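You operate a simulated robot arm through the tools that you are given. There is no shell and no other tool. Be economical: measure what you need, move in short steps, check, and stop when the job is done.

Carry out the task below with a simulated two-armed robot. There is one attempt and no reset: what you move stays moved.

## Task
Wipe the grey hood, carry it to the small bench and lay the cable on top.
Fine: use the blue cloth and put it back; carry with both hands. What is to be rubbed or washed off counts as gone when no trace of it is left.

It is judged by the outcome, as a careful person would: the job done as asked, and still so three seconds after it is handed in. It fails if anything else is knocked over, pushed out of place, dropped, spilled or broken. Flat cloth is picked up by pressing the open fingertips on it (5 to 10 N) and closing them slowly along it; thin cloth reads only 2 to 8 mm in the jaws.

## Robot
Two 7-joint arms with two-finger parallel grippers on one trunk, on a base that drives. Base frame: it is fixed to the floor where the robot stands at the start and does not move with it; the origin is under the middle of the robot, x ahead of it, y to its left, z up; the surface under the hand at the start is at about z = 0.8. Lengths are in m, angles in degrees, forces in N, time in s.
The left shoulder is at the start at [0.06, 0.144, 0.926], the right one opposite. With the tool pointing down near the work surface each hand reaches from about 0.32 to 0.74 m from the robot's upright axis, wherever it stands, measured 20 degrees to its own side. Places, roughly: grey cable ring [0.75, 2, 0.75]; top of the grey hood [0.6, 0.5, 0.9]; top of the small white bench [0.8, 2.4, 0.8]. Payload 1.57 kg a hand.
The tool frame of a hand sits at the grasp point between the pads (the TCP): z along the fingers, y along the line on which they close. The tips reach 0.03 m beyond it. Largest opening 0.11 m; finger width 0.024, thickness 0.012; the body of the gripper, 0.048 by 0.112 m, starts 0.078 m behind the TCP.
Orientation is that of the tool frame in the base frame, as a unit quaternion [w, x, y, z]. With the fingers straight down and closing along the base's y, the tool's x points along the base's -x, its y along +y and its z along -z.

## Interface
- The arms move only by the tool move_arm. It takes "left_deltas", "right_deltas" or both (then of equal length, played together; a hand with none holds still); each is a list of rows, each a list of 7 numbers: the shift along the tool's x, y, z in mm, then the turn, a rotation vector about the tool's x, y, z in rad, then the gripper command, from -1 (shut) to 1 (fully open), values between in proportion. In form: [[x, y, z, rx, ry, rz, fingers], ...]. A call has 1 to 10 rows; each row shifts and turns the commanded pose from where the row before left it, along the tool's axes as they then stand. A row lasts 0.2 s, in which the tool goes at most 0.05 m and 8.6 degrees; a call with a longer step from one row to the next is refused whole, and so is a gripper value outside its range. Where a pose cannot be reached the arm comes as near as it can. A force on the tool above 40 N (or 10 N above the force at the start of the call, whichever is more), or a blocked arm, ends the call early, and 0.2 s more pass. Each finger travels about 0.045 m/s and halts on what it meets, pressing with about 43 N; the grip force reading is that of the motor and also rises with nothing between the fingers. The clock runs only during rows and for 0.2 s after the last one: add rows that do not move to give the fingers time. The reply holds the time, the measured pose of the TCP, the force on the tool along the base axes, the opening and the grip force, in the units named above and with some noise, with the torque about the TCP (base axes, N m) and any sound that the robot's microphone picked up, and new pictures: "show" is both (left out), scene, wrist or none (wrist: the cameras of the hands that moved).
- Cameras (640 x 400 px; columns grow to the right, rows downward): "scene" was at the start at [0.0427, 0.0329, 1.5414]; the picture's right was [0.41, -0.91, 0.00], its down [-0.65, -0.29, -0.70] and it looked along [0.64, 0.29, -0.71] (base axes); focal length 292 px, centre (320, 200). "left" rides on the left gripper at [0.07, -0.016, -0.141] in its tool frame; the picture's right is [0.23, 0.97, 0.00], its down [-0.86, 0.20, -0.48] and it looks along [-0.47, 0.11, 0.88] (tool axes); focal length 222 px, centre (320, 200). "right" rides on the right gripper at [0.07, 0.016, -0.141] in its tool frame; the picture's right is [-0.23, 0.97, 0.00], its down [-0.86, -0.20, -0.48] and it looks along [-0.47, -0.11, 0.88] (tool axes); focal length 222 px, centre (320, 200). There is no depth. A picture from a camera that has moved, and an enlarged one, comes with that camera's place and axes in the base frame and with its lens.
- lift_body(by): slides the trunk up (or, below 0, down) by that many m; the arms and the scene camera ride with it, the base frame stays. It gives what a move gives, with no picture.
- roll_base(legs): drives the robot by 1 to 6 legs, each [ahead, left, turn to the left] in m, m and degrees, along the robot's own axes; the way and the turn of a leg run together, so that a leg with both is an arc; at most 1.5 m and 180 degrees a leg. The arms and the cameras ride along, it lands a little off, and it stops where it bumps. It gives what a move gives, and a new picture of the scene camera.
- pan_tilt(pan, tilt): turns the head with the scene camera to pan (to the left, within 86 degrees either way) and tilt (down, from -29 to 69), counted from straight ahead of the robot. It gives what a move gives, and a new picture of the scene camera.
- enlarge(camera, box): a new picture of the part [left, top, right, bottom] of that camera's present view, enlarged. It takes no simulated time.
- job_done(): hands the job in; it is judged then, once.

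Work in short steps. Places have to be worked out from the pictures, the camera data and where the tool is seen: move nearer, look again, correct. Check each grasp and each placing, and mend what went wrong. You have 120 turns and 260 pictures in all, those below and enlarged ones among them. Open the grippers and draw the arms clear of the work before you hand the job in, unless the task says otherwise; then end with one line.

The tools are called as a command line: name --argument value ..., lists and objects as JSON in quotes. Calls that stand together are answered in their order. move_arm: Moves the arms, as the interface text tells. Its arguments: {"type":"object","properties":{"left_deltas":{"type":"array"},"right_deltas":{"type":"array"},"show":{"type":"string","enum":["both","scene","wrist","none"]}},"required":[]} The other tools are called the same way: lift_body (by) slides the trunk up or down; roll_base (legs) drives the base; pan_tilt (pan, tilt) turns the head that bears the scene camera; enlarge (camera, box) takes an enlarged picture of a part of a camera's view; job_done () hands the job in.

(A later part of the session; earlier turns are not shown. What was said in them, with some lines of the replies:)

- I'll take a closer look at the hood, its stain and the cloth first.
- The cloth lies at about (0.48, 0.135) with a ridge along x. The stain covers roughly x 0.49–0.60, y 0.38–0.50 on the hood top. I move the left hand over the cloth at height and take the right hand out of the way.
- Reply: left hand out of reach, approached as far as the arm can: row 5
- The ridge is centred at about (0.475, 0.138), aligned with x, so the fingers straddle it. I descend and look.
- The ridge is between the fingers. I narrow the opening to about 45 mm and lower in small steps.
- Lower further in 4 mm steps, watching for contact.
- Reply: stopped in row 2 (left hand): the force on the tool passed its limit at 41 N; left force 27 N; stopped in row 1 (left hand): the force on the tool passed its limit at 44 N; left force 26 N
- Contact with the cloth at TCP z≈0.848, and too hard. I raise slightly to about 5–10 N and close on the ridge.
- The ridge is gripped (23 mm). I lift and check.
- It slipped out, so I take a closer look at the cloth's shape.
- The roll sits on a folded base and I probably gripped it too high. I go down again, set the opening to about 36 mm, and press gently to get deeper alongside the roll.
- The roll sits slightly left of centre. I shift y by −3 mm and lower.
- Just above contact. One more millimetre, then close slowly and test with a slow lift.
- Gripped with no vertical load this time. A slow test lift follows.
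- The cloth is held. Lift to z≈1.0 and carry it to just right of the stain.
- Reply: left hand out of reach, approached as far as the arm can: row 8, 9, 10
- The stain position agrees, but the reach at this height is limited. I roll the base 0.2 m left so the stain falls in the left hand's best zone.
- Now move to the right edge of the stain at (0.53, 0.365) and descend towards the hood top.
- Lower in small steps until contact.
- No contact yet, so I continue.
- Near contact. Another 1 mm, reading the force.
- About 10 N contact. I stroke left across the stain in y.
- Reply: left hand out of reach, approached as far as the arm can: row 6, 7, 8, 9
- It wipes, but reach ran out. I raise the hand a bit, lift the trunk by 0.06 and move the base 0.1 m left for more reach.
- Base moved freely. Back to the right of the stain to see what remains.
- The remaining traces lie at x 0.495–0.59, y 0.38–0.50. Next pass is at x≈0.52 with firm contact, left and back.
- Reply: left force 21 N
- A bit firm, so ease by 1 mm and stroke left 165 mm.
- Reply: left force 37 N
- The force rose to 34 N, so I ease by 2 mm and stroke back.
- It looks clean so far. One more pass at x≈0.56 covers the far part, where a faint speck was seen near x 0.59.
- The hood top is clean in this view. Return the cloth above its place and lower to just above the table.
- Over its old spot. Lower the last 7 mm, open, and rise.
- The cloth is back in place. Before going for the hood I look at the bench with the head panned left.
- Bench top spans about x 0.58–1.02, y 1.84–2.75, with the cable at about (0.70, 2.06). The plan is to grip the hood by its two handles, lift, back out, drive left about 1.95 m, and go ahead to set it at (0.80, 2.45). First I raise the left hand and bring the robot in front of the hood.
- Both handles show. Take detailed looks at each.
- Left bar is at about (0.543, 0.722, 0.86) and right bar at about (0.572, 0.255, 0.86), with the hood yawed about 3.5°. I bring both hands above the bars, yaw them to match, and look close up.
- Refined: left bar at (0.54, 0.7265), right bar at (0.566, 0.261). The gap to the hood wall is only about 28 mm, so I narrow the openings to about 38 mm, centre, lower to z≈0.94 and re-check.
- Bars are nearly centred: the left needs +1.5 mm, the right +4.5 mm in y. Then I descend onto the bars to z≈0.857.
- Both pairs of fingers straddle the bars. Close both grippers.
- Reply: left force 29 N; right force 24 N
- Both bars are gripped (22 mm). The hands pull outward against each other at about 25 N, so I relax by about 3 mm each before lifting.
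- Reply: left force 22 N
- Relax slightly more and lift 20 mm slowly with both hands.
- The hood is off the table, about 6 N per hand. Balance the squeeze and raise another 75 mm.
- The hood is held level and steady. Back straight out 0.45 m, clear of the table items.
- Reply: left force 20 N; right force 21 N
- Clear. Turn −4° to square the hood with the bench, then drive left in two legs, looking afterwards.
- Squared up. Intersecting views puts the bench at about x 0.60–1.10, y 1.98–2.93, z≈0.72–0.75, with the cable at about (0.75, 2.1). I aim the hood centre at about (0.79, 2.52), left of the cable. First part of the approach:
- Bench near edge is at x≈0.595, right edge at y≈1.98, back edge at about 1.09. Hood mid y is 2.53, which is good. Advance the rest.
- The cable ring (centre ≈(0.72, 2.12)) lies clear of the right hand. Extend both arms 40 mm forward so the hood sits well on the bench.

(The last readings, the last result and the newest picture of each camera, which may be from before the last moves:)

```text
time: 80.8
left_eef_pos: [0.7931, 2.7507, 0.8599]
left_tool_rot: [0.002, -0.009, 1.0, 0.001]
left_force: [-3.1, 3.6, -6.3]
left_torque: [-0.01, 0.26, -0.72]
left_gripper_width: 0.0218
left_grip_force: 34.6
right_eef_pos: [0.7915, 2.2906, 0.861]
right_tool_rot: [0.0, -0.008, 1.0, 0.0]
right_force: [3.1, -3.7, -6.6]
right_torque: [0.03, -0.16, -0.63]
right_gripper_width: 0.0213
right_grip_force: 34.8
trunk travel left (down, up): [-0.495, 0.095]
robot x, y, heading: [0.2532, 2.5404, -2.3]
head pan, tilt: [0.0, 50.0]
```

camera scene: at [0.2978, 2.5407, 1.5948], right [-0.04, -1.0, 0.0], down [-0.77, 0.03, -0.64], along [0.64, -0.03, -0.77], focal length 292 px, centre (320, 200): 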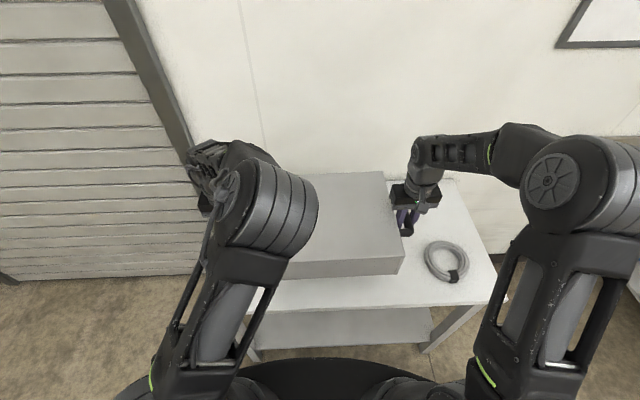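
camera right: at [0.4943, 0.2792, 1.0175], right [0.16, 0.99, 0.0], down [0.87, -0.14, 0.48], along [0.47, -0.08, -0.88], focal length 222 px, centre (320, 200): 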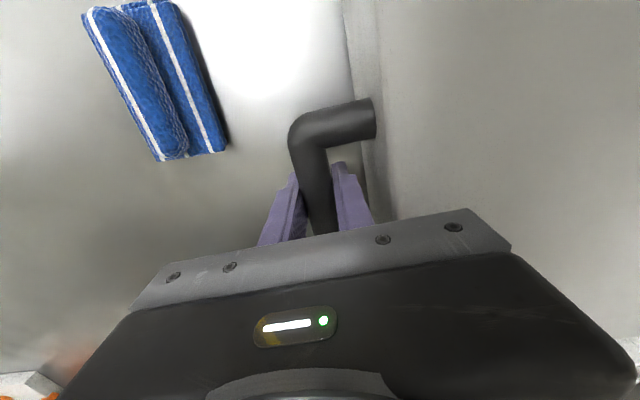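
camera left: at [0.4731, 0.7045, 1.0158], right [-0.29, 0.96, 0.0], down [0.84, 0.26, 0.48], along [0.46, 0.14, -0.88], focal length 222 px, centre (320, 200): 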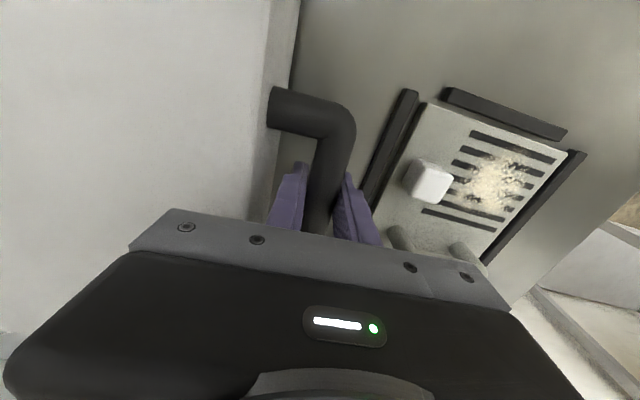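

Not touching yet, with the hood bottom at about 0.805. Check the view, then lower in small steps.

move_arm --left_deltas '[[0, 0, 5, 0, 0, 0, -1], [0, 0, 5, 0, 0, 0, -1], [0, 0, 5, 0, 0, 0, -1], [0, 0, 5, 0, 0, 0, -1], [0, 0, 5, 0, 0, 0, -1], [0, 0, 0, 0, 0, 0, -1]]' --right_deltas '[[0, 0, 5, 0, 0, 0, -1], [0, 0, 5, 0, 0, 0, -1], [0, 0, 5, 0, 0, 0, -1], [0, 0, 5, 0, 0, 0, -1], [0, 0, 5, 0, 0, 0, -1], [0, 0, 0, 0, 0, 0, -1]]'

```text
time: 82.2
left_eef_pos: [0.7916, 2.7485, 0.8358]
left_tool_rot: [0.003, -0.009, 1.0, 0.001]
left_force: [0.2, 24.9, -5.6]
left_torque: [-0.16, 0.3, -0.2]
left_gripper_width: 0.0215
left_grip_force: 34.5
left hand out of reach, approached as far as the arm can: row 3
right_eef_pos: [0.7919, 2.2887, 0.8344]
right_tool_rot: [-0.001, -0.007, 1.0, -0.002]
right_force: [0.1, -25.8, -5.4]
right_torque: [0.29, -0.26, 0.16]
right_gripper_width: 0.0217
right_grip_force: 34.4
trunk travel left (down, up): [-0.495, 0.095]
robot x, y, heading: [0.2486, 2.5416, -2.3]
head pan, tilt: [0.0, 50.0]
camera scene: at [0.2964, 2.5408, 1.5049], right [-0.04, -1.0, 0.0], down [-0.77, 0.03, -0.64], along [0.64, -0.03, -0.77], focal length 292 px, centre (320, 200)
camera right: at [0.7229, 2.3043, 0.9765], right [0.21, 0.98, 0.0], down [0.86, -0.19, 0.48], along [0.47, -0.1, -0.88], focal length 222 px, centre (320, 200)
camera left: at [0.7206, 2.7294, 0.9761], right [-0.25, 0.97, 0.0], down [0.85, 0.21, 0.49], along [0.47, 0.12, -0.87], focal length 222 px, centre (320, 200)
```

scene: 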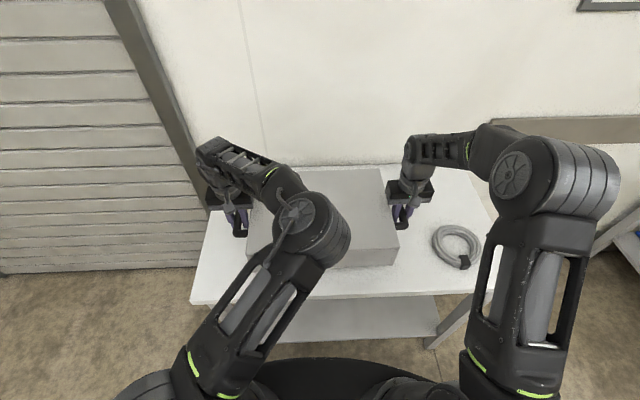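
right: 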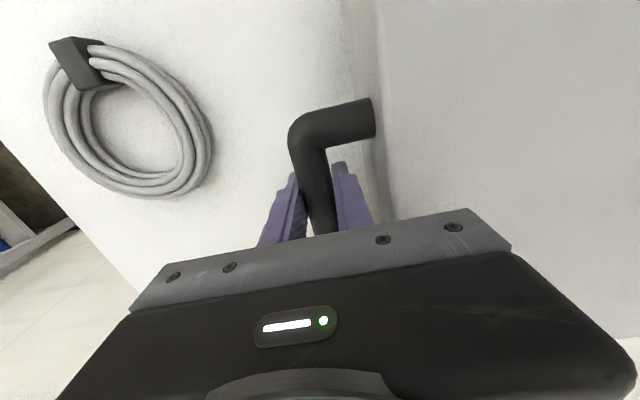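
left: 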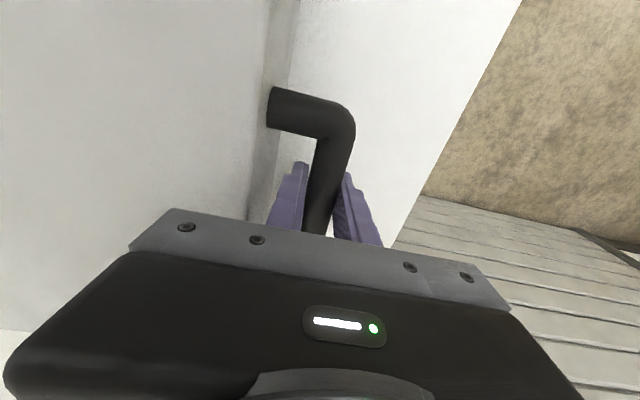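

The squeeze has grown to 25 N, so I relax it 2 mm a side and then lower with the trunk 20 mm.

move_arm --left_deltas '[[0, 1, 0, 0, 0, 0, -1], [0, 1, 0, 0, 0, 0, -1], [0, 0, 0, 0, 0, 0, -1]]' --right_deltas '[[0, -1, 0, 0, 0, 0, -1], [0, -1, 0, 0, 0, 0, -1], [0, 0, 0, 0, 0, 0, -1]]' --show "none"

lift_body --by -0.02

```text
time: 83.0
left_eef_pos: [0.7915, 2.7463, 0.8365]
left_tool_rot: [0.002, -0.009, 1.0, 0.001]
left_force: [-0.7, 23.0, -6.5]
left_torque: [-0.22, -0.55, -0.35]
left_gripper_width: 0.0217
left_grip_force: 34.6
left hand out of reach, approached as far as the arm can: row 2
right_eef_pos: [0.7913, 2.2873, 0.8354]
right_tool_rot: [-0.002, -0.008, 1.0, -0.001]
right_force: [1.8, -23.0, -6.0]
right_torque: [0.22, 0.71, -0.17]
right_gripper_width: 0.0216
right_grip_force: 35.5
trunk travel left (down, up): [-0.495, 0.095]
robot x, y, heading: [0.2486, 2.5451, -2.7]
head pan, tilt: [0.0, 50.0]
```

```text
time: 83.7
left_eef_pos: [0.7917, 2.7479, 0.8157]
left_tool_rot: [0.003, -0.008, 1.0, 0.001]
left_force: [-1.2, 22.6, -5.0]
left_torque: [-0.2, -0.37, -0.25]
left_gripper_width: 0.0216
left_grip_force: 34.2
right_eef_pos: [0.7909, 2.2868, 0.815]
right_tool_rot: [0.0, -0.007, 1.0, -0.001]
right_force: [-0.3, -23.0, -5.8]
right_torque: [0.16, 0.4, -0.03]
right_gripper_width: 0.0215
right_grip_force: 34.7
trunk travel left (down, up): [-0.475, 0.115]
robot x, y, heading: [0.2483, 2.5425, -2.6]
head pan, tilt: [0.0, 50.0]
```

Still hanging. Lower 8 mm more.

lift_body --by -0.008

```text
time: 84.3
left_eef_pos: [0.7903, 2.7458, 0.8078]
left_tool_rot: [0.003, -0.009, 1.0, 0.0]
left_force: [-0.6, 22.8, -5.6]
left_torque: [-0.16, -0.17, -0.25]
left_gripper_width: 0.0217
left_grip_force: 34.4
right_eef_pos: [0.7919, 2.288, 0.8075]
right_tool_rot: [-0.001, -0.007, 1.0, -0.001]
right_force: [1.2, -23.8, -5.6]
right_torque: [0.21, 0.25, -0.02]
right_gripper_width: 0.0216
right_grip_force: 34.6
trunk travel left (down, up): [-0.467, 0.123]
robot x, y, heading: [0.2478, 2.546, -2.5]
head pan, tilt: [0.0, 50.0]
```

lift_body --by -0.006

enlarge --camera "scene" --box '[180, 140, 500, 340]'

```text
time: 84.8
left_eef_pos: [0.791, 2.7458, 0.8068]
left_tool_rot: [0.006, -0.008, 1.0, 0.001]
left_force: [7.0, 23.3, 20.3]
left_torque: [-0.15, 0.82, -0.24]
left_gripper_width: 0.0217
left_grip_force: 34.7
right_eef_pos: [0.7919, 2.2871, 0.8061]
right_tool_rot: [0.005, -0.007, 1.0, -0.002]
right_force: [2.3, -24.6, 26.6]
right_torque: [0.13, 0.71, -0.09]
right_gripper_width: 0.0215
right_grip_force: 35.1
trunk travel left (down, up): [-0.461, 0.129]
robot x, y, heading: [0.2499, 2.5451, -2.4]
head pan, tilt: [0.0, 50.0]
```

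```text
2.00 times, centred on (340, 240) of scene
camera zoom: at [0.293, 2.541, 1.4719], right [-0.04, -1.0, 0.0], down [-0.76, 0.03, -0.64], along [0.64, -0.03, -0.76], focal length 584 px, centre (280, 120)
```

zoom: 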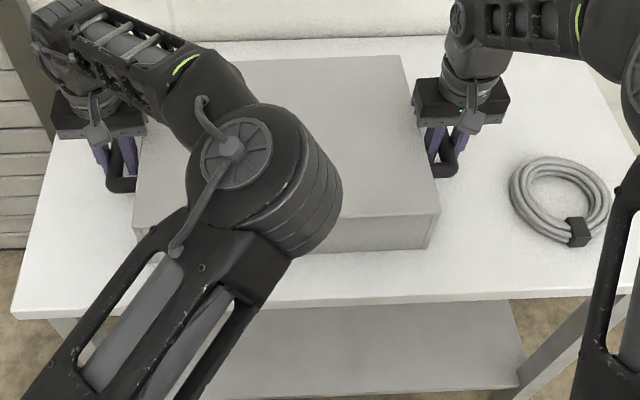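

The hood rests on the bench (top z≈0.75). Unload 4 mm, then open both grippers to 38 mm.

lift_body --by 0.004

move_arm --left_deltas '[[0, 0, 0, 0, 0, 0, -0.8], [0, 0, 0, 0, 0, 0, -0.6], [0, 0, 0, 0, 0, 0, -0.45], [0, 0, 0, 0, 0, 0, -0.35], [0, 0, 0, 0, 0, 0, -0.3], [0, 0, 0, 0, 0, 0, -0.3]]' --right_deltas '[[0, 0, 0, 0, 0, 0, -0.8], [0, 0, 0, 0, 0, 0, -0.6], [0, 0, 0, 0, 0, 0, -0.45], [0, 0, 0, 0, 0, 0, -0.35], [0, 0, 0, 0, 0, 0, -0.3], [0, 0, 0, 0, 0, 0, -0.3]]' --show "wrist"

```text
time: 85.3
left_eef_pos: [0.7894, 2.7468, 0.8065]
left_tool_rot: [0.004, -0.01, 1.0, 0.001]
left_force: [3.0, 21.4, 3.5]
left_torque: [-0.16, -0.72, -0.22]
left_gripper_width: 0.0214
left_grip_force: 34.5
right_eef_pos: [0.7915, 2.2872, 0.8047]
right_tool_rot: [0.001, -0.009, 1.0, -0.002]
right_force: [5.4, -26.1, 11.5]
right_torque: [0.22, -0.83, -0.08]
right_gripper_width: 0.0216
right_grip_force: 34.8
trunk travel left (down, up): [-0.465, 0.125]
robot x, y, heading: [0.249, 2.5456, -2.5]
head pan, tilt: [0.0, 50.0]
```

```text
time: 86.7
left_eef_pos: [0.7914, 2.7462, 0.8067]
left_tool_rot: [0.002, -0.009, 1.0, 0.0]
left_force: [-0.2, 0.0, -0.2]
left_torque: [0.01, -0.02, 0.02]
left_gripper_width: 0.0385
left_grip_force: 0.0
right_eef_pos: [0.7925, 2.2885, 0.8053]
right_tool_rot: [0.001, -0.007, 1.0, -0.001]
right_force: [-0.4, -0.6, 0.0]
right_torque: [0.02, -0.01, 0.0]
right_gripper_width: 0.0385
right_grip_force: 0.1
trunk travel left (down, up): [-0.465, 0.125]
robot x, y, heading: [0.2491, 2.5421, -2.2]
head pan, tilt: [0.0, 50.0]
camera right: at [0.7219, 2.3042, 0.9475], right [0.21, 0.98, 0.0], down [0.86, -0.19, 0.48], along [0.47, -0.1, -0.88], focal length 222 px, centre (320, 200)
camera left: at [0.7199, 2.7283, 0.9475], right [-0.24, 0.97, 0.0], down [0.85, 0.21, 0.48], along [0.47, 0.12, -0.88], focal length 222 px, centre (320, 200)
```

right: 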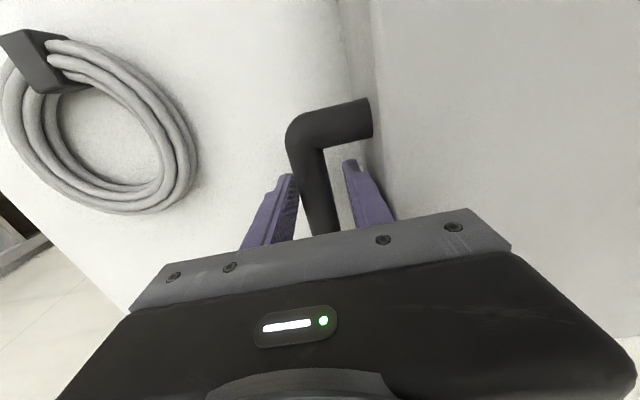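
left: 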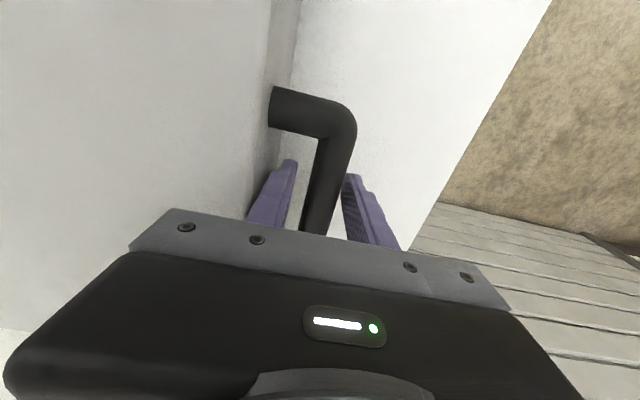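

Both released cleanly. Raise both hands straight up.

move_arm --left_deltas '[[0, 0, -10, 0, 0, 0, -0.3], [0, 0, -20, 0, 0, 0, -0.3], [0, 0, -25, 0, 0, 0, -0.3], [0, 0, -25, 0, 0, 0, -0.3], [5, 0, -30, 0, 0, 0, -0.3], [30, 0, -30, 0, 0, 0, 0], [40, 0, 0, 0, 0, 0, 0], [40, 0, 0, 0, 0, 0, 0]]' --right_deltas '[[0, 0, -10, 0, 0, 0, -0.3], [0, 0, -20, 0, 0, 0, -0.3], [0, 0, -25, 0, 0, 0, -0.3], [0, 0, -25, 0, 0, 0, -0.3], [0, 0, -30, 0, 0, 0, -0.3], [10, -20, -30, 0, 0, 0, 0], [20, -40, 0, 0, 0, 0, 0], [20, -40, 0, 0, 0, 0, 0]]'

```text
time: 88.5
left_eef_pos: [0.674, 2.7452, 0.9435]
left_tool_rot: [0.002, -0.009, 1.0, 0.001]
left_force: [-0.6, 0.4, -0.9]
left_torque: [-0.01, -0.02, -0.01]
left_gripper_width: 0.0548
left_grip_force: 0.0
right_eef_pos: [0.7393, 2.1906, 0.9455]
right_tool_rot: [0.0, -0.009, 1.0, -0.001]
right_force: [0.3, 0.5, 0.2]
right_torque: [-0.01, -0.01, 0.02]
right_gripper_width: 0.0552
right_grip_force: 0.2
trunk travel left (down, up): [-0.465, 0.125]
robot x, y, heading: [0.2495, 2.5417, -2.7]
head pan, tilt: [0.0, 50.0]
camera scene: at [0.2939, 2.5407, 1.475], right [-0.04, -1.0, 0.0], down [-0.76, 0.03, -0.64], along [0.64, -0.03, -0.77], focal length 292 px, centre (320, 200)
camera right: at [0.6708, 2.2056, 1.0867], right [0.21, 0.98, 0.0], down [0.86, -0.18, 0.48], along [0.47, -0.1, -0.88], focal length 222 px, centre (320, 200)
camera left: at [0.6028, 2.7273, 1.0844], right [-0.24, 0.97, 0.0], down [0.85, 0.21, 0.48], along [0.47, 0.12, -0.88], focal length 222 px, centre (320, 200)
```

scene: 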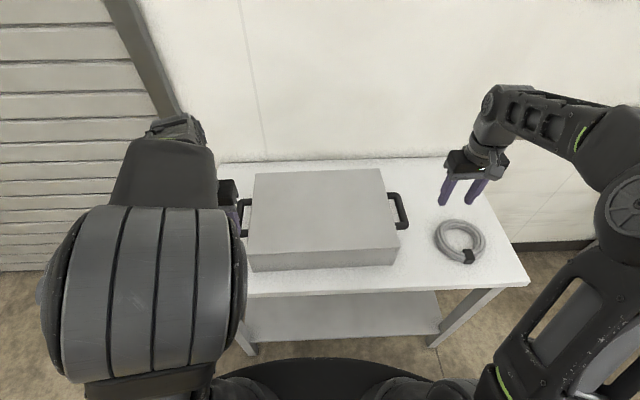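
right: 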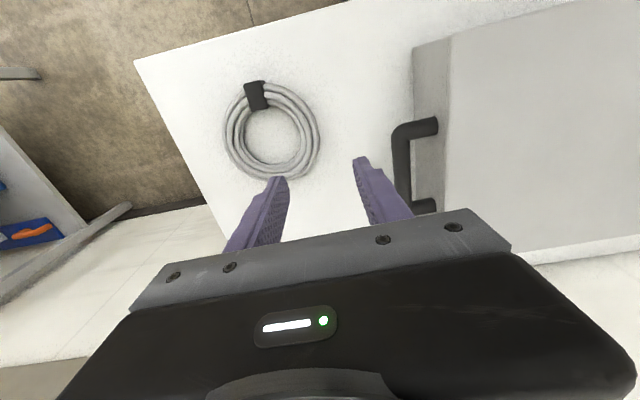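
left: 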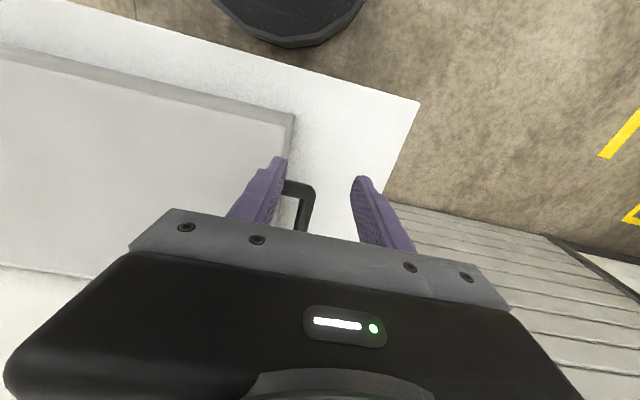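

The hood sits on the bench. The cable ring is centred at about (0.723, 2.125), bundle radius about 55 mm. I'll grip its left side, at about (0.723, 2.18), with the right hand, and go above it for a check.

move_arm --right_deltas '[[8, -5, 10, 0, 0, 0, 0.1], [8, -5, 20, 0, 0, 0, 0.1], [0, 0, 25, 0, 0, 0, 0.1], [0, 0, 30, 0, 0, 0, 0.1], [0, 0, 10, 0, 0, 0, 0.1], [0, 0, 0, 0, 0, 0, 0.1]]' --show "wrist"

enlarge --camera "scene" --box '[220, 150, 420, 290]'

```text
time: 89.9
left_eef_pos: [0.6754, 2.7459, 0.9433]
left_tool_rot: [0.002, -0.009, 1.0, 0.0]
left_force: [0.1, 0.6, 0.3]
left_torque: [0.02, -0.02, -0.01]
left_gripper_width: 0.055
left_grip_force: 0.0
right_eef_pos: [0.7263, 2.1788, 0.8514]
right_tool_rot: [0.0, -0.008, 1.0, 0.0]
right_force: [-0.2, 0.2, 0.1]
right_torque: [-0.03, 0.0, 0.03]
right_gripper_width: 0.0604
right_grip_force: 0.0
trunk travel left (down, up): [-0.465, 0.125]
robot x, y, heading: [0.2504, 2.5434, -2.6]
head pan, tilt: [0.0, 50.0]
camera right: at [0.6562, 2.1935, 0.9929], right [0.21, 0.98, 0.0], down [0.86, -0.19, 0.48], along [0.47, -0.1, -0.88], focal length 222 px, centre (320, 200)
```

right: 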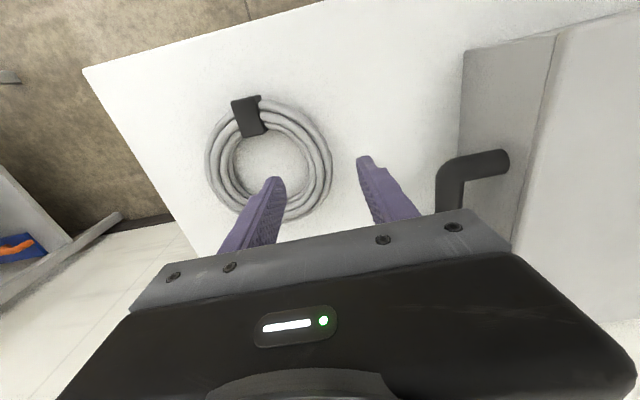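

```text
2.86 times, centred on (320, 220) of scene
camera zoom: at [0.2953, 2.5408, 1.4749], right [-0.04, -1.0, 0.0], down [-0.77, 0.03, -0.64], along [0.64, -0.03, -0.77], focal length 835 px, centre (320, 143)
```

zoom: 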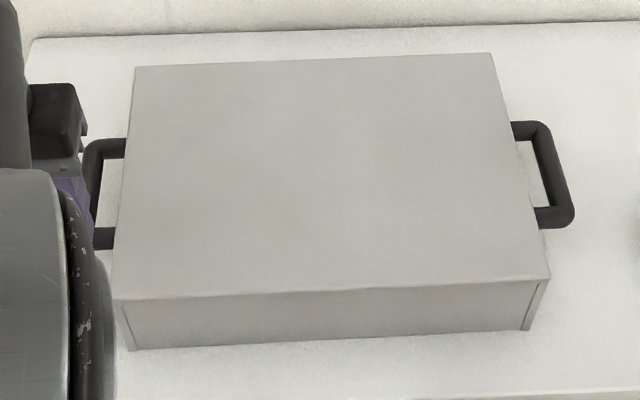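

Hood top is spotless. The bundle's left side is at y≈2.176. Shift slightly and lower to z≈0.785.

move_arm --right_deltas '[[4, -3, 10, 0, 0, 0, 0.05], [0, 0, 15, 0, 0, 0, 0.05], [0, 0, 15, 0, 0, 0, 0.05], [0, 0, 15, 0, 0, 0, 0.05], [0, 0, 8, 0, 0, 0, 0.05], [0, 0, 3, 0, 0, 0, 0.05], [0, 0, 0, 0, 0, 0, 0.05]]' --show "wrist"

```text
time: 91.5
left_eef_pos: [0.6751, 2.7454, 0.9438]
left_tool_rot: [0.003, -0.008, 1.0, 0.0]
left_force: [-0.3, -0.4, -0.9]
left_torque: [-0.01, 0.0, 0.01]
left_gripper_width: 0.055
left_grip_force: 0.0
right_eef_pos: [0.7239, 2.1742, 0.7843]
right_tool_rot: [0.0, -0.008, 1.0, 0.0]
right_force: [2.1, 0.1, 0.3]
right_torque: [0.0, -0.01, -0.02]
right_gripper_width: 0.058
right_grip_force: 0.2
trunk travel left (down, up): [-0.465, 0.125]
robot x, y, heading: [0.2502, 2.5408, -2.7]
head pan, tilt: [0.0, 50.0]
camera right: at [0.655, 2.1895, 0.9263], right [0.21, 0.98, 0.0], down [0.86, -0.19, 0.48], along [0.47, -0.1, -0.88], focal length 222 px, centre (320, 200)
```

right: 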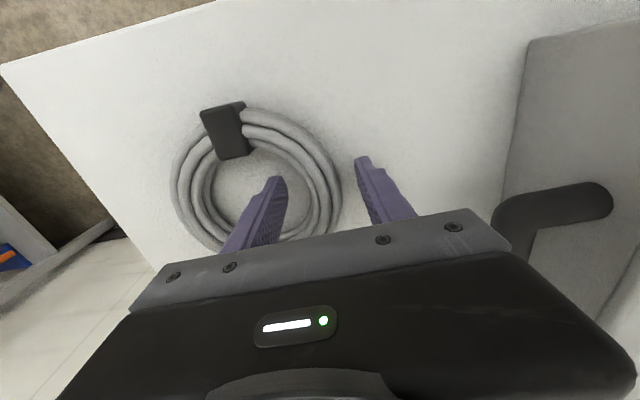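

The fingers straddle the bundle. Close slowly.

move_arm --right_deltas '[[0, 0, 0, 0, 0, 0, -0.2], [0, 0, 0, 0, 0, 0, -0.4], [0, 0, 0, 0, 0, 0, -0.6], [0, 0, 0, 0, 0, 0, -0.8], [0, 0, 0, 0, 0, 0, -1], [0, 0, 0, 0, 0, 0, -1], [0, 0, 0, 0, 0, 0, -1]]' --show "wrist"

```text
time: 93.1
left_eef_pos: [0.6748, 2.7455, 0.9442]
left_tool_rot: [0.002, -0.008, 1.0, 0.0]
left_force: [0.1, 0.8, 0.0]
left_torque: [0.0, -0.01, -0.02]
left_gripper_width: 0.0552
left_grip_force: 0.1
right_eef_pos: [0.7249, 2.1725, 0.7855]
right_tool_rot: [0.001, -0.008, 1.0, 0.0]
right_force: [0.1, -3.6, 2.8]
right_torque: [-0.11, 0.03, -0.05]
right_gripper_width: 0.0253
right_grip_force: 36.6
trunk travel left (down, up): [-0.465, 0.125]
robot x, y, heading: [0.2496, 2.5426, -2.8]
head pan, tilt: [0.0, 50.0]
camera right: at [0.6548, 2.1892, 0.9266], right [0.21, 0.98, 0.0], down [0.86, -0.19, 0.48], along [0.47, -0.1, -0.88], focal length 222 px, centre (320, 200)
```

right: 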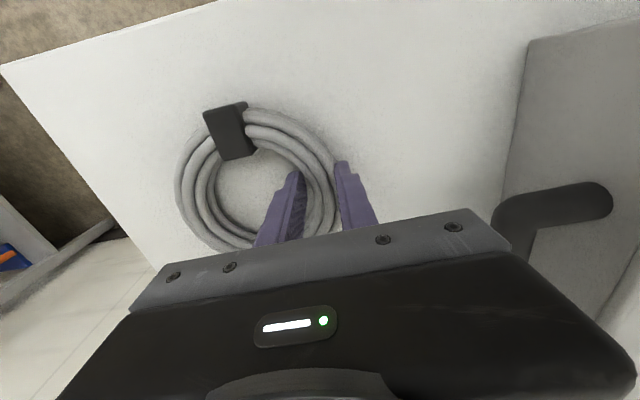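

Gripped (25 mm). Lift slowly and check.

move_arm --right_deltas '[[0, 0, -2, 0, 0, 0, -1], [0, 0, -4, 0, 0, 0, -1], [0, 0, -8, 0, 0, 0, -1], [0, 0, -12, 0, 0, 0, -1], [0, 0, -12, 0, 0, 0, -1], [0, 0, 0, 0, 0, 0, -1]]'

```text
time: 94.5
left_eef_pos: [0.6748, 2.7447, 0.9424]
left_tool_rot: [0.002, -0.008, 1.0, 0.0]
left_force: [1.2, -1.0, 0.2]
left_torque: [0.0, 0.0, 0.0]
left_gripper_width: 0.055
left_grip_force: 0.1
right_eef_pos: [0.7225, 2.1749, 0.824]
right_tool_rot: [0.0, -0.009, 1.0, 0.001]
right_force: [0.5, 0.1, -1.8]
right_torque: [0.1, -0.02, 0.0]
right_gripper_width: 0.025
right_grip_force: 36.5
trunk travel left (down, up): [-0.465, 0.125]
robot x, y, heading: [0.2511, 2.5438, -2.4]
head pan, tilt: [0.0, 50.0]
camera scene: at [0.2956, 2.5407, 1.4749], right [-0.04, -1.0, 0.0], down [-0.77, 0.03, -0.64], along [0.64, -0.03, -0.77], focal length 292 px, centre (320, 200)
camera right: at [0.6537, 2.1904, 0.9658], right [0.21, 0.98, 0.0], down [0.86, -0.19, 0.48], along [0.47, -0.1, -0.88], focal length 222 px, centre (320, 200)
```

scene: 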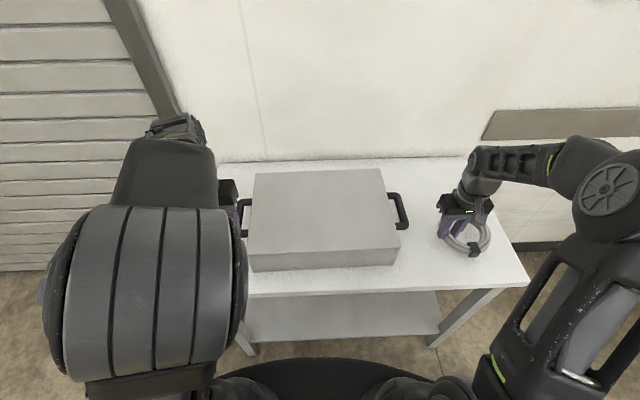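
right: 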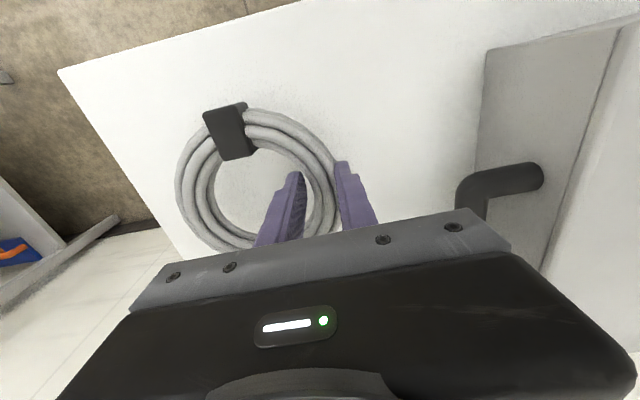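

The ring is held level. Raise and carry it over the hood; the left hand moves a little further away.

move_arm --right_deltas '[[0, 0, -30, 0, 0, 0, -1], [0, 0, -35, 0, 0, 0, -1], [0, 0, -35, 0, 0, 0, -1], [0, 0, -15, 0, 0, 0, -1], [-9, 35, 0, 0, 0, 0, -1], [-9, 35, 0, 0, 0, 0, -1], [-9, 35, 0, 0, 0, 0, -1], [-9, 35, 0, 0, 0, 0, -1], [-9, 35, 0, 0, 0, 0, -1], [-9, 35, 0, 0, 0, 0, -1]]' --left_deltas '[[20, 10, -20, 0, 0, 0, 0], [20, 10, -20, 0, 0, 0, 0], [20, 10, -20, 0, 0, 0, 0], [0, 10, 0, 0, 0, 0, 0], [0, 0, 0, 0, 0, 0, 0], [0, 0, 0, 0, 0, 0, 0], [0, 0, 0, 0, 0, 0, 0], [0, 0, 0, 0, 0, 0, 0], [0, 0, 0, 0, 0, 0, 0], [0, 0, 0, 0, 0, 0, 0]]' --show "scene"

```text
time: 96.7
left_eef_pos: [0.6151, 2.7828, 1.0048]
left_tool_rot: [0.003, -0.008, 1.0, 0.0]
left_force: [0.3, 0.0, -0.8]
left_torque: [-0.01, -0.02, -0.02]
left_gripper_width: 0.0552
left_grip_force: 0.1
right_eef_pos: [0.773, 2.3848, 0.9365]
right_tool_rot: [0.001, -0.007, 1.0, 0.0]
right_force: [0.8, -0.3, -2.1]
right_torque: [0.11, 0.01, 0.0]
right_gripper_width: 0.0254
right_grip_force: 36.2
trunk travel left (down, up): [-0.465, 0.125]
robot x, y, heading: [0.253, 2.5426, -2.4]
head pan, tilt: [0.0, 50.0]
camera scene: at [0.2958, 2.5414, 1.4749], right [-0.04, -1.0, 0.0], down [-0.77, 0.03, -0.64], along [0.64, -0.03, -0.77], focal length 292 px, centre (320, 200)
```

scene: 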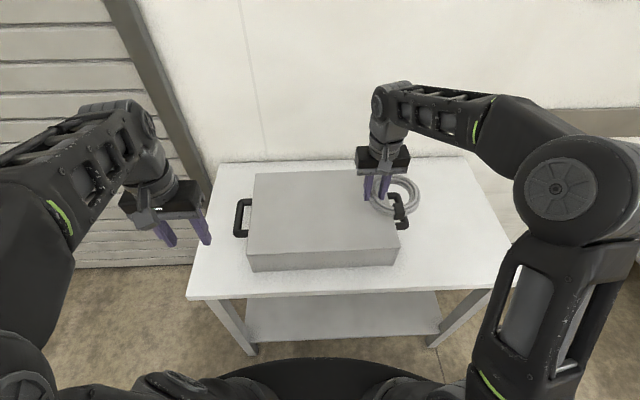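

Continue 145 mm left so the ring centre comes near the hood's middle.

move_arm --right_deltas '[[-1, 35, 0, 0, 0, 0, -1], [-1, 35, 0, 0, 0, 0, -1], [-1, 35, 0, 0, 0, 0, -1], [-1, 35, 0, 0, 0, 0, -1], [0, 5, 0, 0, 0, 0, -1], [0, 0, 15, 0, 0, 0, -1], [0, 0, 10, 0, 0, 0, -1], [0, 0, 0, 0, 0, 0, -1]]' --show "both"

```text
time: 98.5
left_eef_pos: [0.6146, 2.7828, 1.0052]
left_tool_rot: [0.002, -0.008, 1.0, 0.0]
left_force: [0.2, -0.1, -1.1]
left_torque: [0.0, 0.01, 0.0]
left_gripper_width: 0.0549
left_grip_force: 0.1
right_eef_pos: [0.7765, 2.5306, 0.9128]
right_tool_rot: [0.0, -0.008, 1.0, 0.0]
right_force: [-0.2, 0.1, -2.4]
right_torque: [0.11, -0.01, 0.0]
right_gripper_width: 0.0248
right_grip_force: 36.7
trunk travel left (down, up): [-0.465, 0.125]
robot x, y, heading: [0.248, 2.5439, -2.7]
head pan, tilt: [0.0, 50.0]
camera scene: at [0.2955, 2.5409, 1.4749], right [-0.04, -1.0, 0.0], down [-0.77, 0.03, -0.64], along [0.64, -0.03, -0.77], focal length 292 px, centre (320, 200)
camera right: at [0.7065, 2.5464, 1.0548], right [0.21, 0.98, 0.0], down [0.86, -0.19, 0.48], along [0.47, -0.1, -0.88], focal length 222 px, centre (320, 200)
```

scene: 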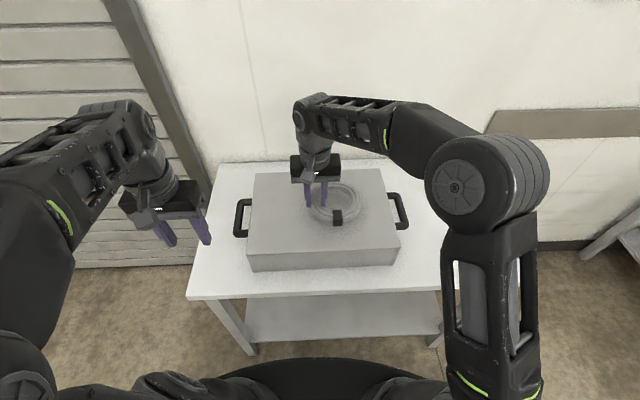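
right: 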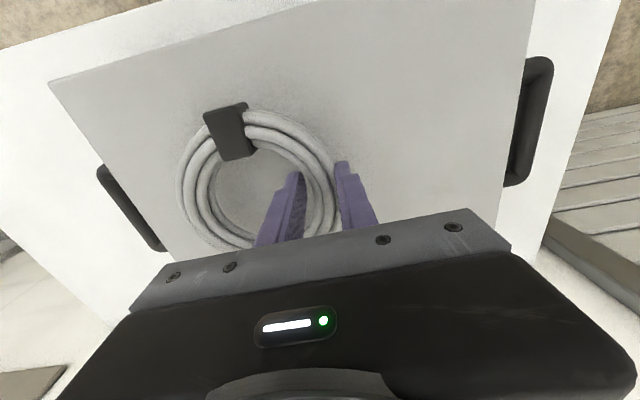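

The ring is over the middle of the hood, with contact expected at TCP z≈0.885. Lower 25 mm, then feel.

move_arm --right_deltas '[[0, 0, 10, 0, 0, 0, -1], [0, 0, 8, 0, 0, 0, -1], [0, 0, 5, 0, 0, 0, -1], [0, 0, 2, 0, 0, 0, -1], [0, 0, 0, 0, 0, 0, -1]]' --show "none"

```text
time: 99.7
left_eef_pos: [0.6143, 2.783, 1.0061]
left_tool_rot: [0.003, -0.009, 1.0, 0.0]
left_force: [-0.1, 0.7, -0.1]
left_torque: [-0.01, 0.03, -0.02]
left_gripper_width: 0.0549
left_grip_force: 0.1
right_eef_pos: [0.777, 2.5295, 0.8871]
right_tool_rot: [0.0, -0.008, 1.0, 0.0]
right_force: [-0.2, -0.2, -2.2]
right_torque: [0.12, 0.01, -0.02]
right_gripper_width: 0.0251
right_grip_force: 36.5
trunk travel left (down, up): [-0.465, 0.125]
robot x, y, heading: [0.2493, 2.5426, -2.3]
head pan, tilt: [0.0, 50.0]
```

move_arm --right_deltas '[[0, 0, 1.5, 0, 0, 0, -1], [0, 0, 1, 0, 0, 0, -1], [0, 0, 0, 0, 0, 0, -1]]' --show "none"

```text
time: 100.5
left_eef_pos: [0.6132, 2.782, 1.0056]
left_tool_rot: [0.002, -0.009, 1.0, 0.0]
left_force: [-0.2, 0.4, -0.9]
left_torque: [-0.01, 0.01, 0.03]
left_gripper_width: 0.0549
left_grip_force: 0.1
right_eef_pos: [0.7757, 2.5305, 0.8856]
right_tool_rot: [0.001, -0.007, 1.0, -0.001]
right_force: [2.5, -1.3, 4.6]
right_torque: [-0.7, 0.01, 0.16]
right_gripper_width: 0.0249
right_grip_force: 36.8
trunk travel left (down, up): [-0.465, 0.125]
robot x, y, heading: [0.2555, 2.5423, -2.3]
head pan, tilt: [0.0, 50.0]
```

Contact (4.6 N up). Open to 58 mm, then rise straight up.

move_arm --right_deltas '[[0, 0, 0, 0, 0, 0, -0.7], [0, 0, 0, 0, 0, 0, -0.4], [0, 0, 0, 0, 0, 0, -0.1], [0, 0, 0, 0, 0, 0, 0.0], [0, 0, 0, 0, 0, 0, 0.0], [0, 0, -10, 0, 0, 0, 0.0], [0, 0, -25, 0, 0, 0, 0.0], [0, 0, -35, 0, 0, 0, 0.0], [0, 0, -35, 0, 0, 0, 0.0]]' --show "both"

```text
time: 102.5
left_eef_pos: [0.6149, 2.7821, 1.0048]
left_tool_rot: [0.003, -0.009, 1.0, 0.0]
left_force: [-0.4, 0.3, -0.3]
left_torque: [-0.01, -0.01, 0.0]
left_gripper_width: 0.0552
left_grip_force: 0.1
right_eef_pos: [0.7754, 2.5304, 0.9895]
right_tool_rot: [0.0, -0.008, 1.0, 0.001]
right_force: [0.3, 0.3, -0.8]
right_torque: [0.07, 0.0, 0.01]
right_gripper_width: 0.0549
right_grip_force: 0.1
trunk travel left (down, up): [-0.465, 0.125]
robot x, y, heading: [0.2485, 2.5443, -2.6]
head pan, tilt: [0.0, 50.0]
camera scene: at [0.2951, 2.5409, 1.4749], right [-0.04, -1.0, 0.0], down [-0.77, 0.03, -0.64], along [0.64, -0.03, -0.77], focal length 292 px, centre (320, 200)
camera right: at [0.7059, 2.5455, 1.1312], right [0.21, 0.98, 0.0], down [0.86, -0.19, 0.48], along [0.47, -0.1, -0.88], focal length 222 px, centre (320, 200)
```

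scene: 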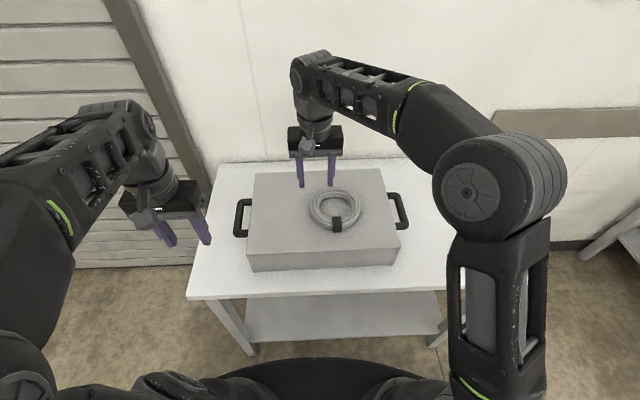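
right: 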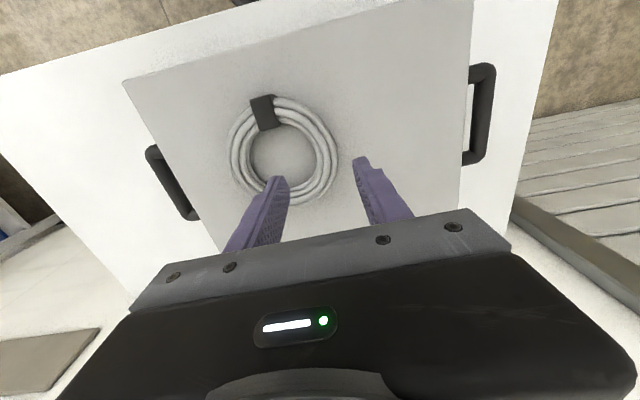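

The cable lies on the hood. Raise the right hand further, open both grippers and back the robot away.

move_arm --right_deltas '[[0, 0, -35, 0, 0, 0, 0.5], [0, 0, -20, 0, 0, 0, 1], [0, 0, 0, 0, 0, 0, 1]]' --left_deltas '[[0, 0, -20, 0, 0, 0, 0.5], [0, 0, 0, 0, 0, 0, 1], [0, 0, 0, 0, 0, 0, 1]]' --show "none"

roll_base --legs '[[-0.45, 0, 0]]'

enlarge --camera "scene" --box '[200, 60, 480, 240]'

pan_tilt --pan -60 --tilt 25

```text
time: 103.3
left_eef_pos: [0.6142, 2.7844, 1.026]
left_tool_rot: [0.002, -0.009, 1.0, 0.0]
left_force: [0.2, 0.5, 0.2]
left_torque: [-0.01, -0.01, -0.03]
left_gripper_width: 0.11
left_grip_force: 0.0
right_eef_pos: [0.7732, 2.53, 1.0129]
right_tool_rot: [0.001, -0.008, 1.0, 0.0]
right_force: [0.0, 0.1, 0.0]
right_torque: [0.02, 0.0, 0.02]
right_gripper_width: 0.1102
right_grip_force: 0.0
right hand out of reach, approached as far as the arm can: row 1, 2
trunk travel left (down, up): [-0.465, 0.125]
robot x, y, heading: [0.2515, 2.5445, -2.4]
head pan, tilt: [0.0, 50.0]
```

```text
time: 106.1
left_eef_pos: [0.1557, 2.8009, 1.0265]
left_tool_rot: [0.002, -0.006, 1.0, 0.0]
left_force: [0.6, -0.7, -0.7]
left_torque: [0.01, 0.0, 0.02]
left_gripper_width: 0.1101
left_grip_force: 0.0
right_eef_pos: [0.3139, 2.5481, 1.0125]
right_tool_rot: [0.001, -0.004, 1.0, -0.001]
right_force: [0.3, 0.0, 0.1]
right_torque: [0.0, -0.05, -0.02]
right_gripper_width: 0.1102
right_grip_force: 0.1
trunk travel left (down, up): [-0.465, 0.125]
robot x, y, heading: [-0.2124, 2.5642, -2.9]
head pan, tilt: [0.0, 50.0]
camera scene: at [-0.1654, 2.5619, 1.475], right [-0.05, -1.0, 0.0], down [-0.76, 0.04, -0.64], along [0.64, -0.03, -0.77], focal length 292 px, centre (320, 200)
```

scene: 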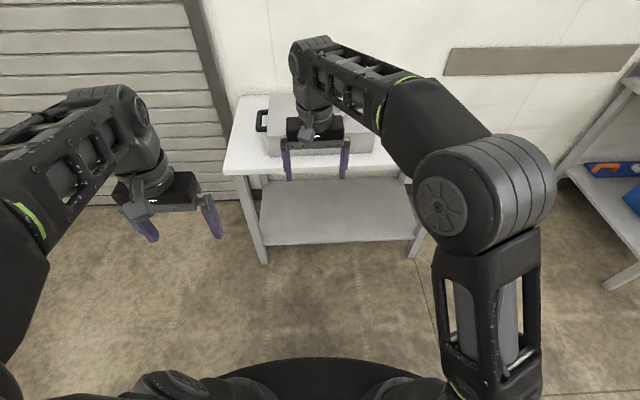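

```text
2.22 times, centred on (340, 150) of scene
camera zoom: at [-0.1654, 2.5619, 1.475], right [-0.05, -1.0, 0.0], down [-0.76, 0.04, -0.64], along [0.64, -0.03, -0.77], focal length 649 px, centre (276, 311)
```

zoom: 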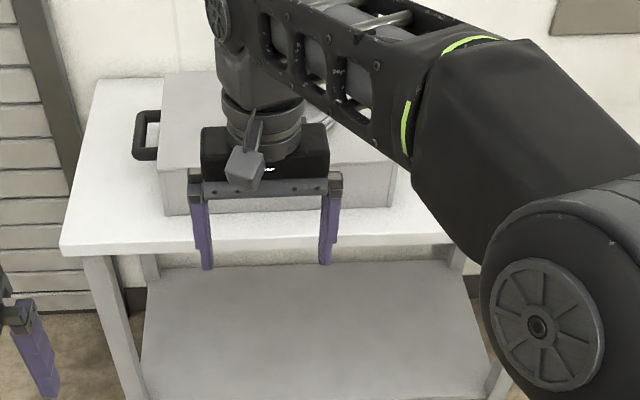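

```text
time: 107.4
left_eef_pos: [0.1564, 2.8005, 1.0251]
left_tool_rot: [0.003, -0.005, 1.0, -0.001]
left_force: [-0.4, 0.1, 0.3]
left_torque: [-0.02, 0.02, -0.01]
left_gripper_width: 0.1104
left_grip_force: 0.2
right_eef_pos: [0.3143, 2.5485, 1.0125]
right_tool_rot: [0.0, -0.006, 1.0, 0.0]
right_force: [0.6, 0.0, 0.2]
right_torque: [0.0, -0.01, -0.02]
right_gripper_width: 0.1101
right_grip_force: 0.1
trunk travel left (down, up): [-0.465, 0.125]
robot x, y, heading: [-0.2059, 2.5644, -3.2]
head pan, tilt: [-60.0, 25.0]
camera scene: at [-0.1994, 2.4838, 1.5124], right [-0.89, -0.46, 0.0], down [-0.19, 0.38, -0.91], along [0.41, -0.81, -0.42], focal length 292 px, centre (320, 200)
```

scene: 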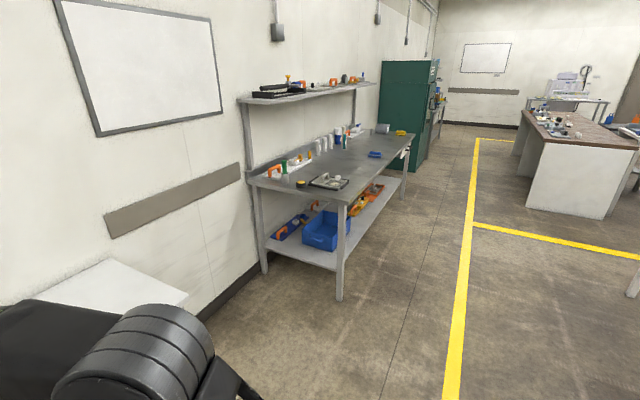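

The workbench is undisturbed and the cloth is in its place. I move the right hand aside for a final look at the hood and cable.

move_arm --right_deltas '[[0, -40, 0, 0, 0, 0, 1], [0, -40, 0, 0, 0, 0, 1], [0, -40, 0, 0, 0, 0, 1], [0, -40, 0, 0, 0, 0, 1], [0, -40, 0, 0, 0, 0, 1], [0, -40, 0, 0, 0, 0, 1], [0, -40, 0, 0, 0, 0, 1]]' --show "none"

pan_tilt --pan 0 --tilt 40

enlarge --camera "scene" --box '[200, 100, 440, 260]'

```text
time: 109.0
left_eef_pos: [0.1564, 2.7999, 1.025]
left_tool_rot: [0.002, -0.006, 1.0, 0.0]
left_force: [-0.1, 0.2, -0.8]
left_torque: [0.02, -0.03, 0.03]
left_gripper_width: 0.11
left_grip_force: 0.0
right_eef_pos: [0.3142, 2.2683, 1.0138]
right_tool_rot: [0.001, -0.004, 1.0, -0.001]
right_force: [-0.7, 0.6, -0.3]
right_torque: [0.02, 0.02, -0.02]
right_gripper_width: 0.1099
right_grip_force: 0.0
trunk travel left (down, up): [-0.465, 0.125]
robot x, y, heading: [-0.21, 2.5606, -2.8]
head pan, tilt: [-60.0, 25.0]
```

```text
time: 110.3
left_eef_pos: [0.1558, 2.8008, 1.0254]
left_tool_rot: [0.003, -0.005, 1.0, 0.0]
left_force: [-0.1, -0.1, 0.1]
left_torque: [0.01, -0.02, -0.01]
left_gripper_width: 0.1101
left_grip_force: 0.1
right_eef_pos: [0.3132, 2.2705, 1.0132]
right_tool_rot: [0.001, -0.005, 1.0, 0.0]
right_force: [-0.5, 0.3, -0.1]
right_torque: [-0.03, -0.03, 0.01]
right_gripper_width: 0.1101
right_grip_force: 0.1
trunk travel left (down, up): [-0.465, 0.125]
robot x, y, heading: [-0.2095, 2.5643, -2.9]
head pan, tilt: [0.0, 40.0]
camera scene: at [-0.1566, 2.5614, 1.4891], right [-0.05, -1.0, 0.0], down [-0.64, 0.03, -0.77], along [0.77, -0.04, -0.64], focal length 292 px, centre (320, 200)
```

scene: 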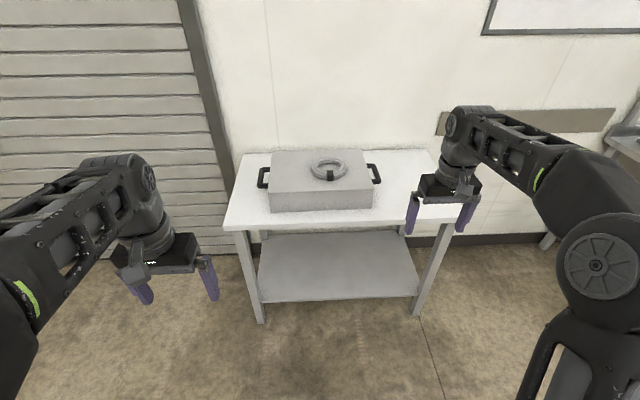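

```text
2.50 times, centred on (320, 180) of scene
camera zoom: at [-0.1566, 2.5614, 1.4891], right [-0.05, -1.0, 0.0], down [-0.64, 0.03, -0.77], along [0.77, -0.04, -0.64], focal length 730 px, centre (320, 250)
```

zoom: 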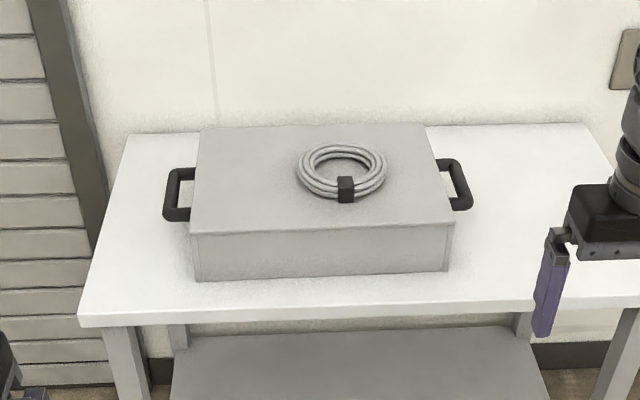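

The hood is clean and on the bench with the cable on top, the cloth is back, and both hands are clear. I hand it in.

job_done

```text
The job is handed in.
```

I wiped the hood clean with the blue cloth and put the cloth back where it was, then carried the hood to the small bench with both hands and laid the cable on top.
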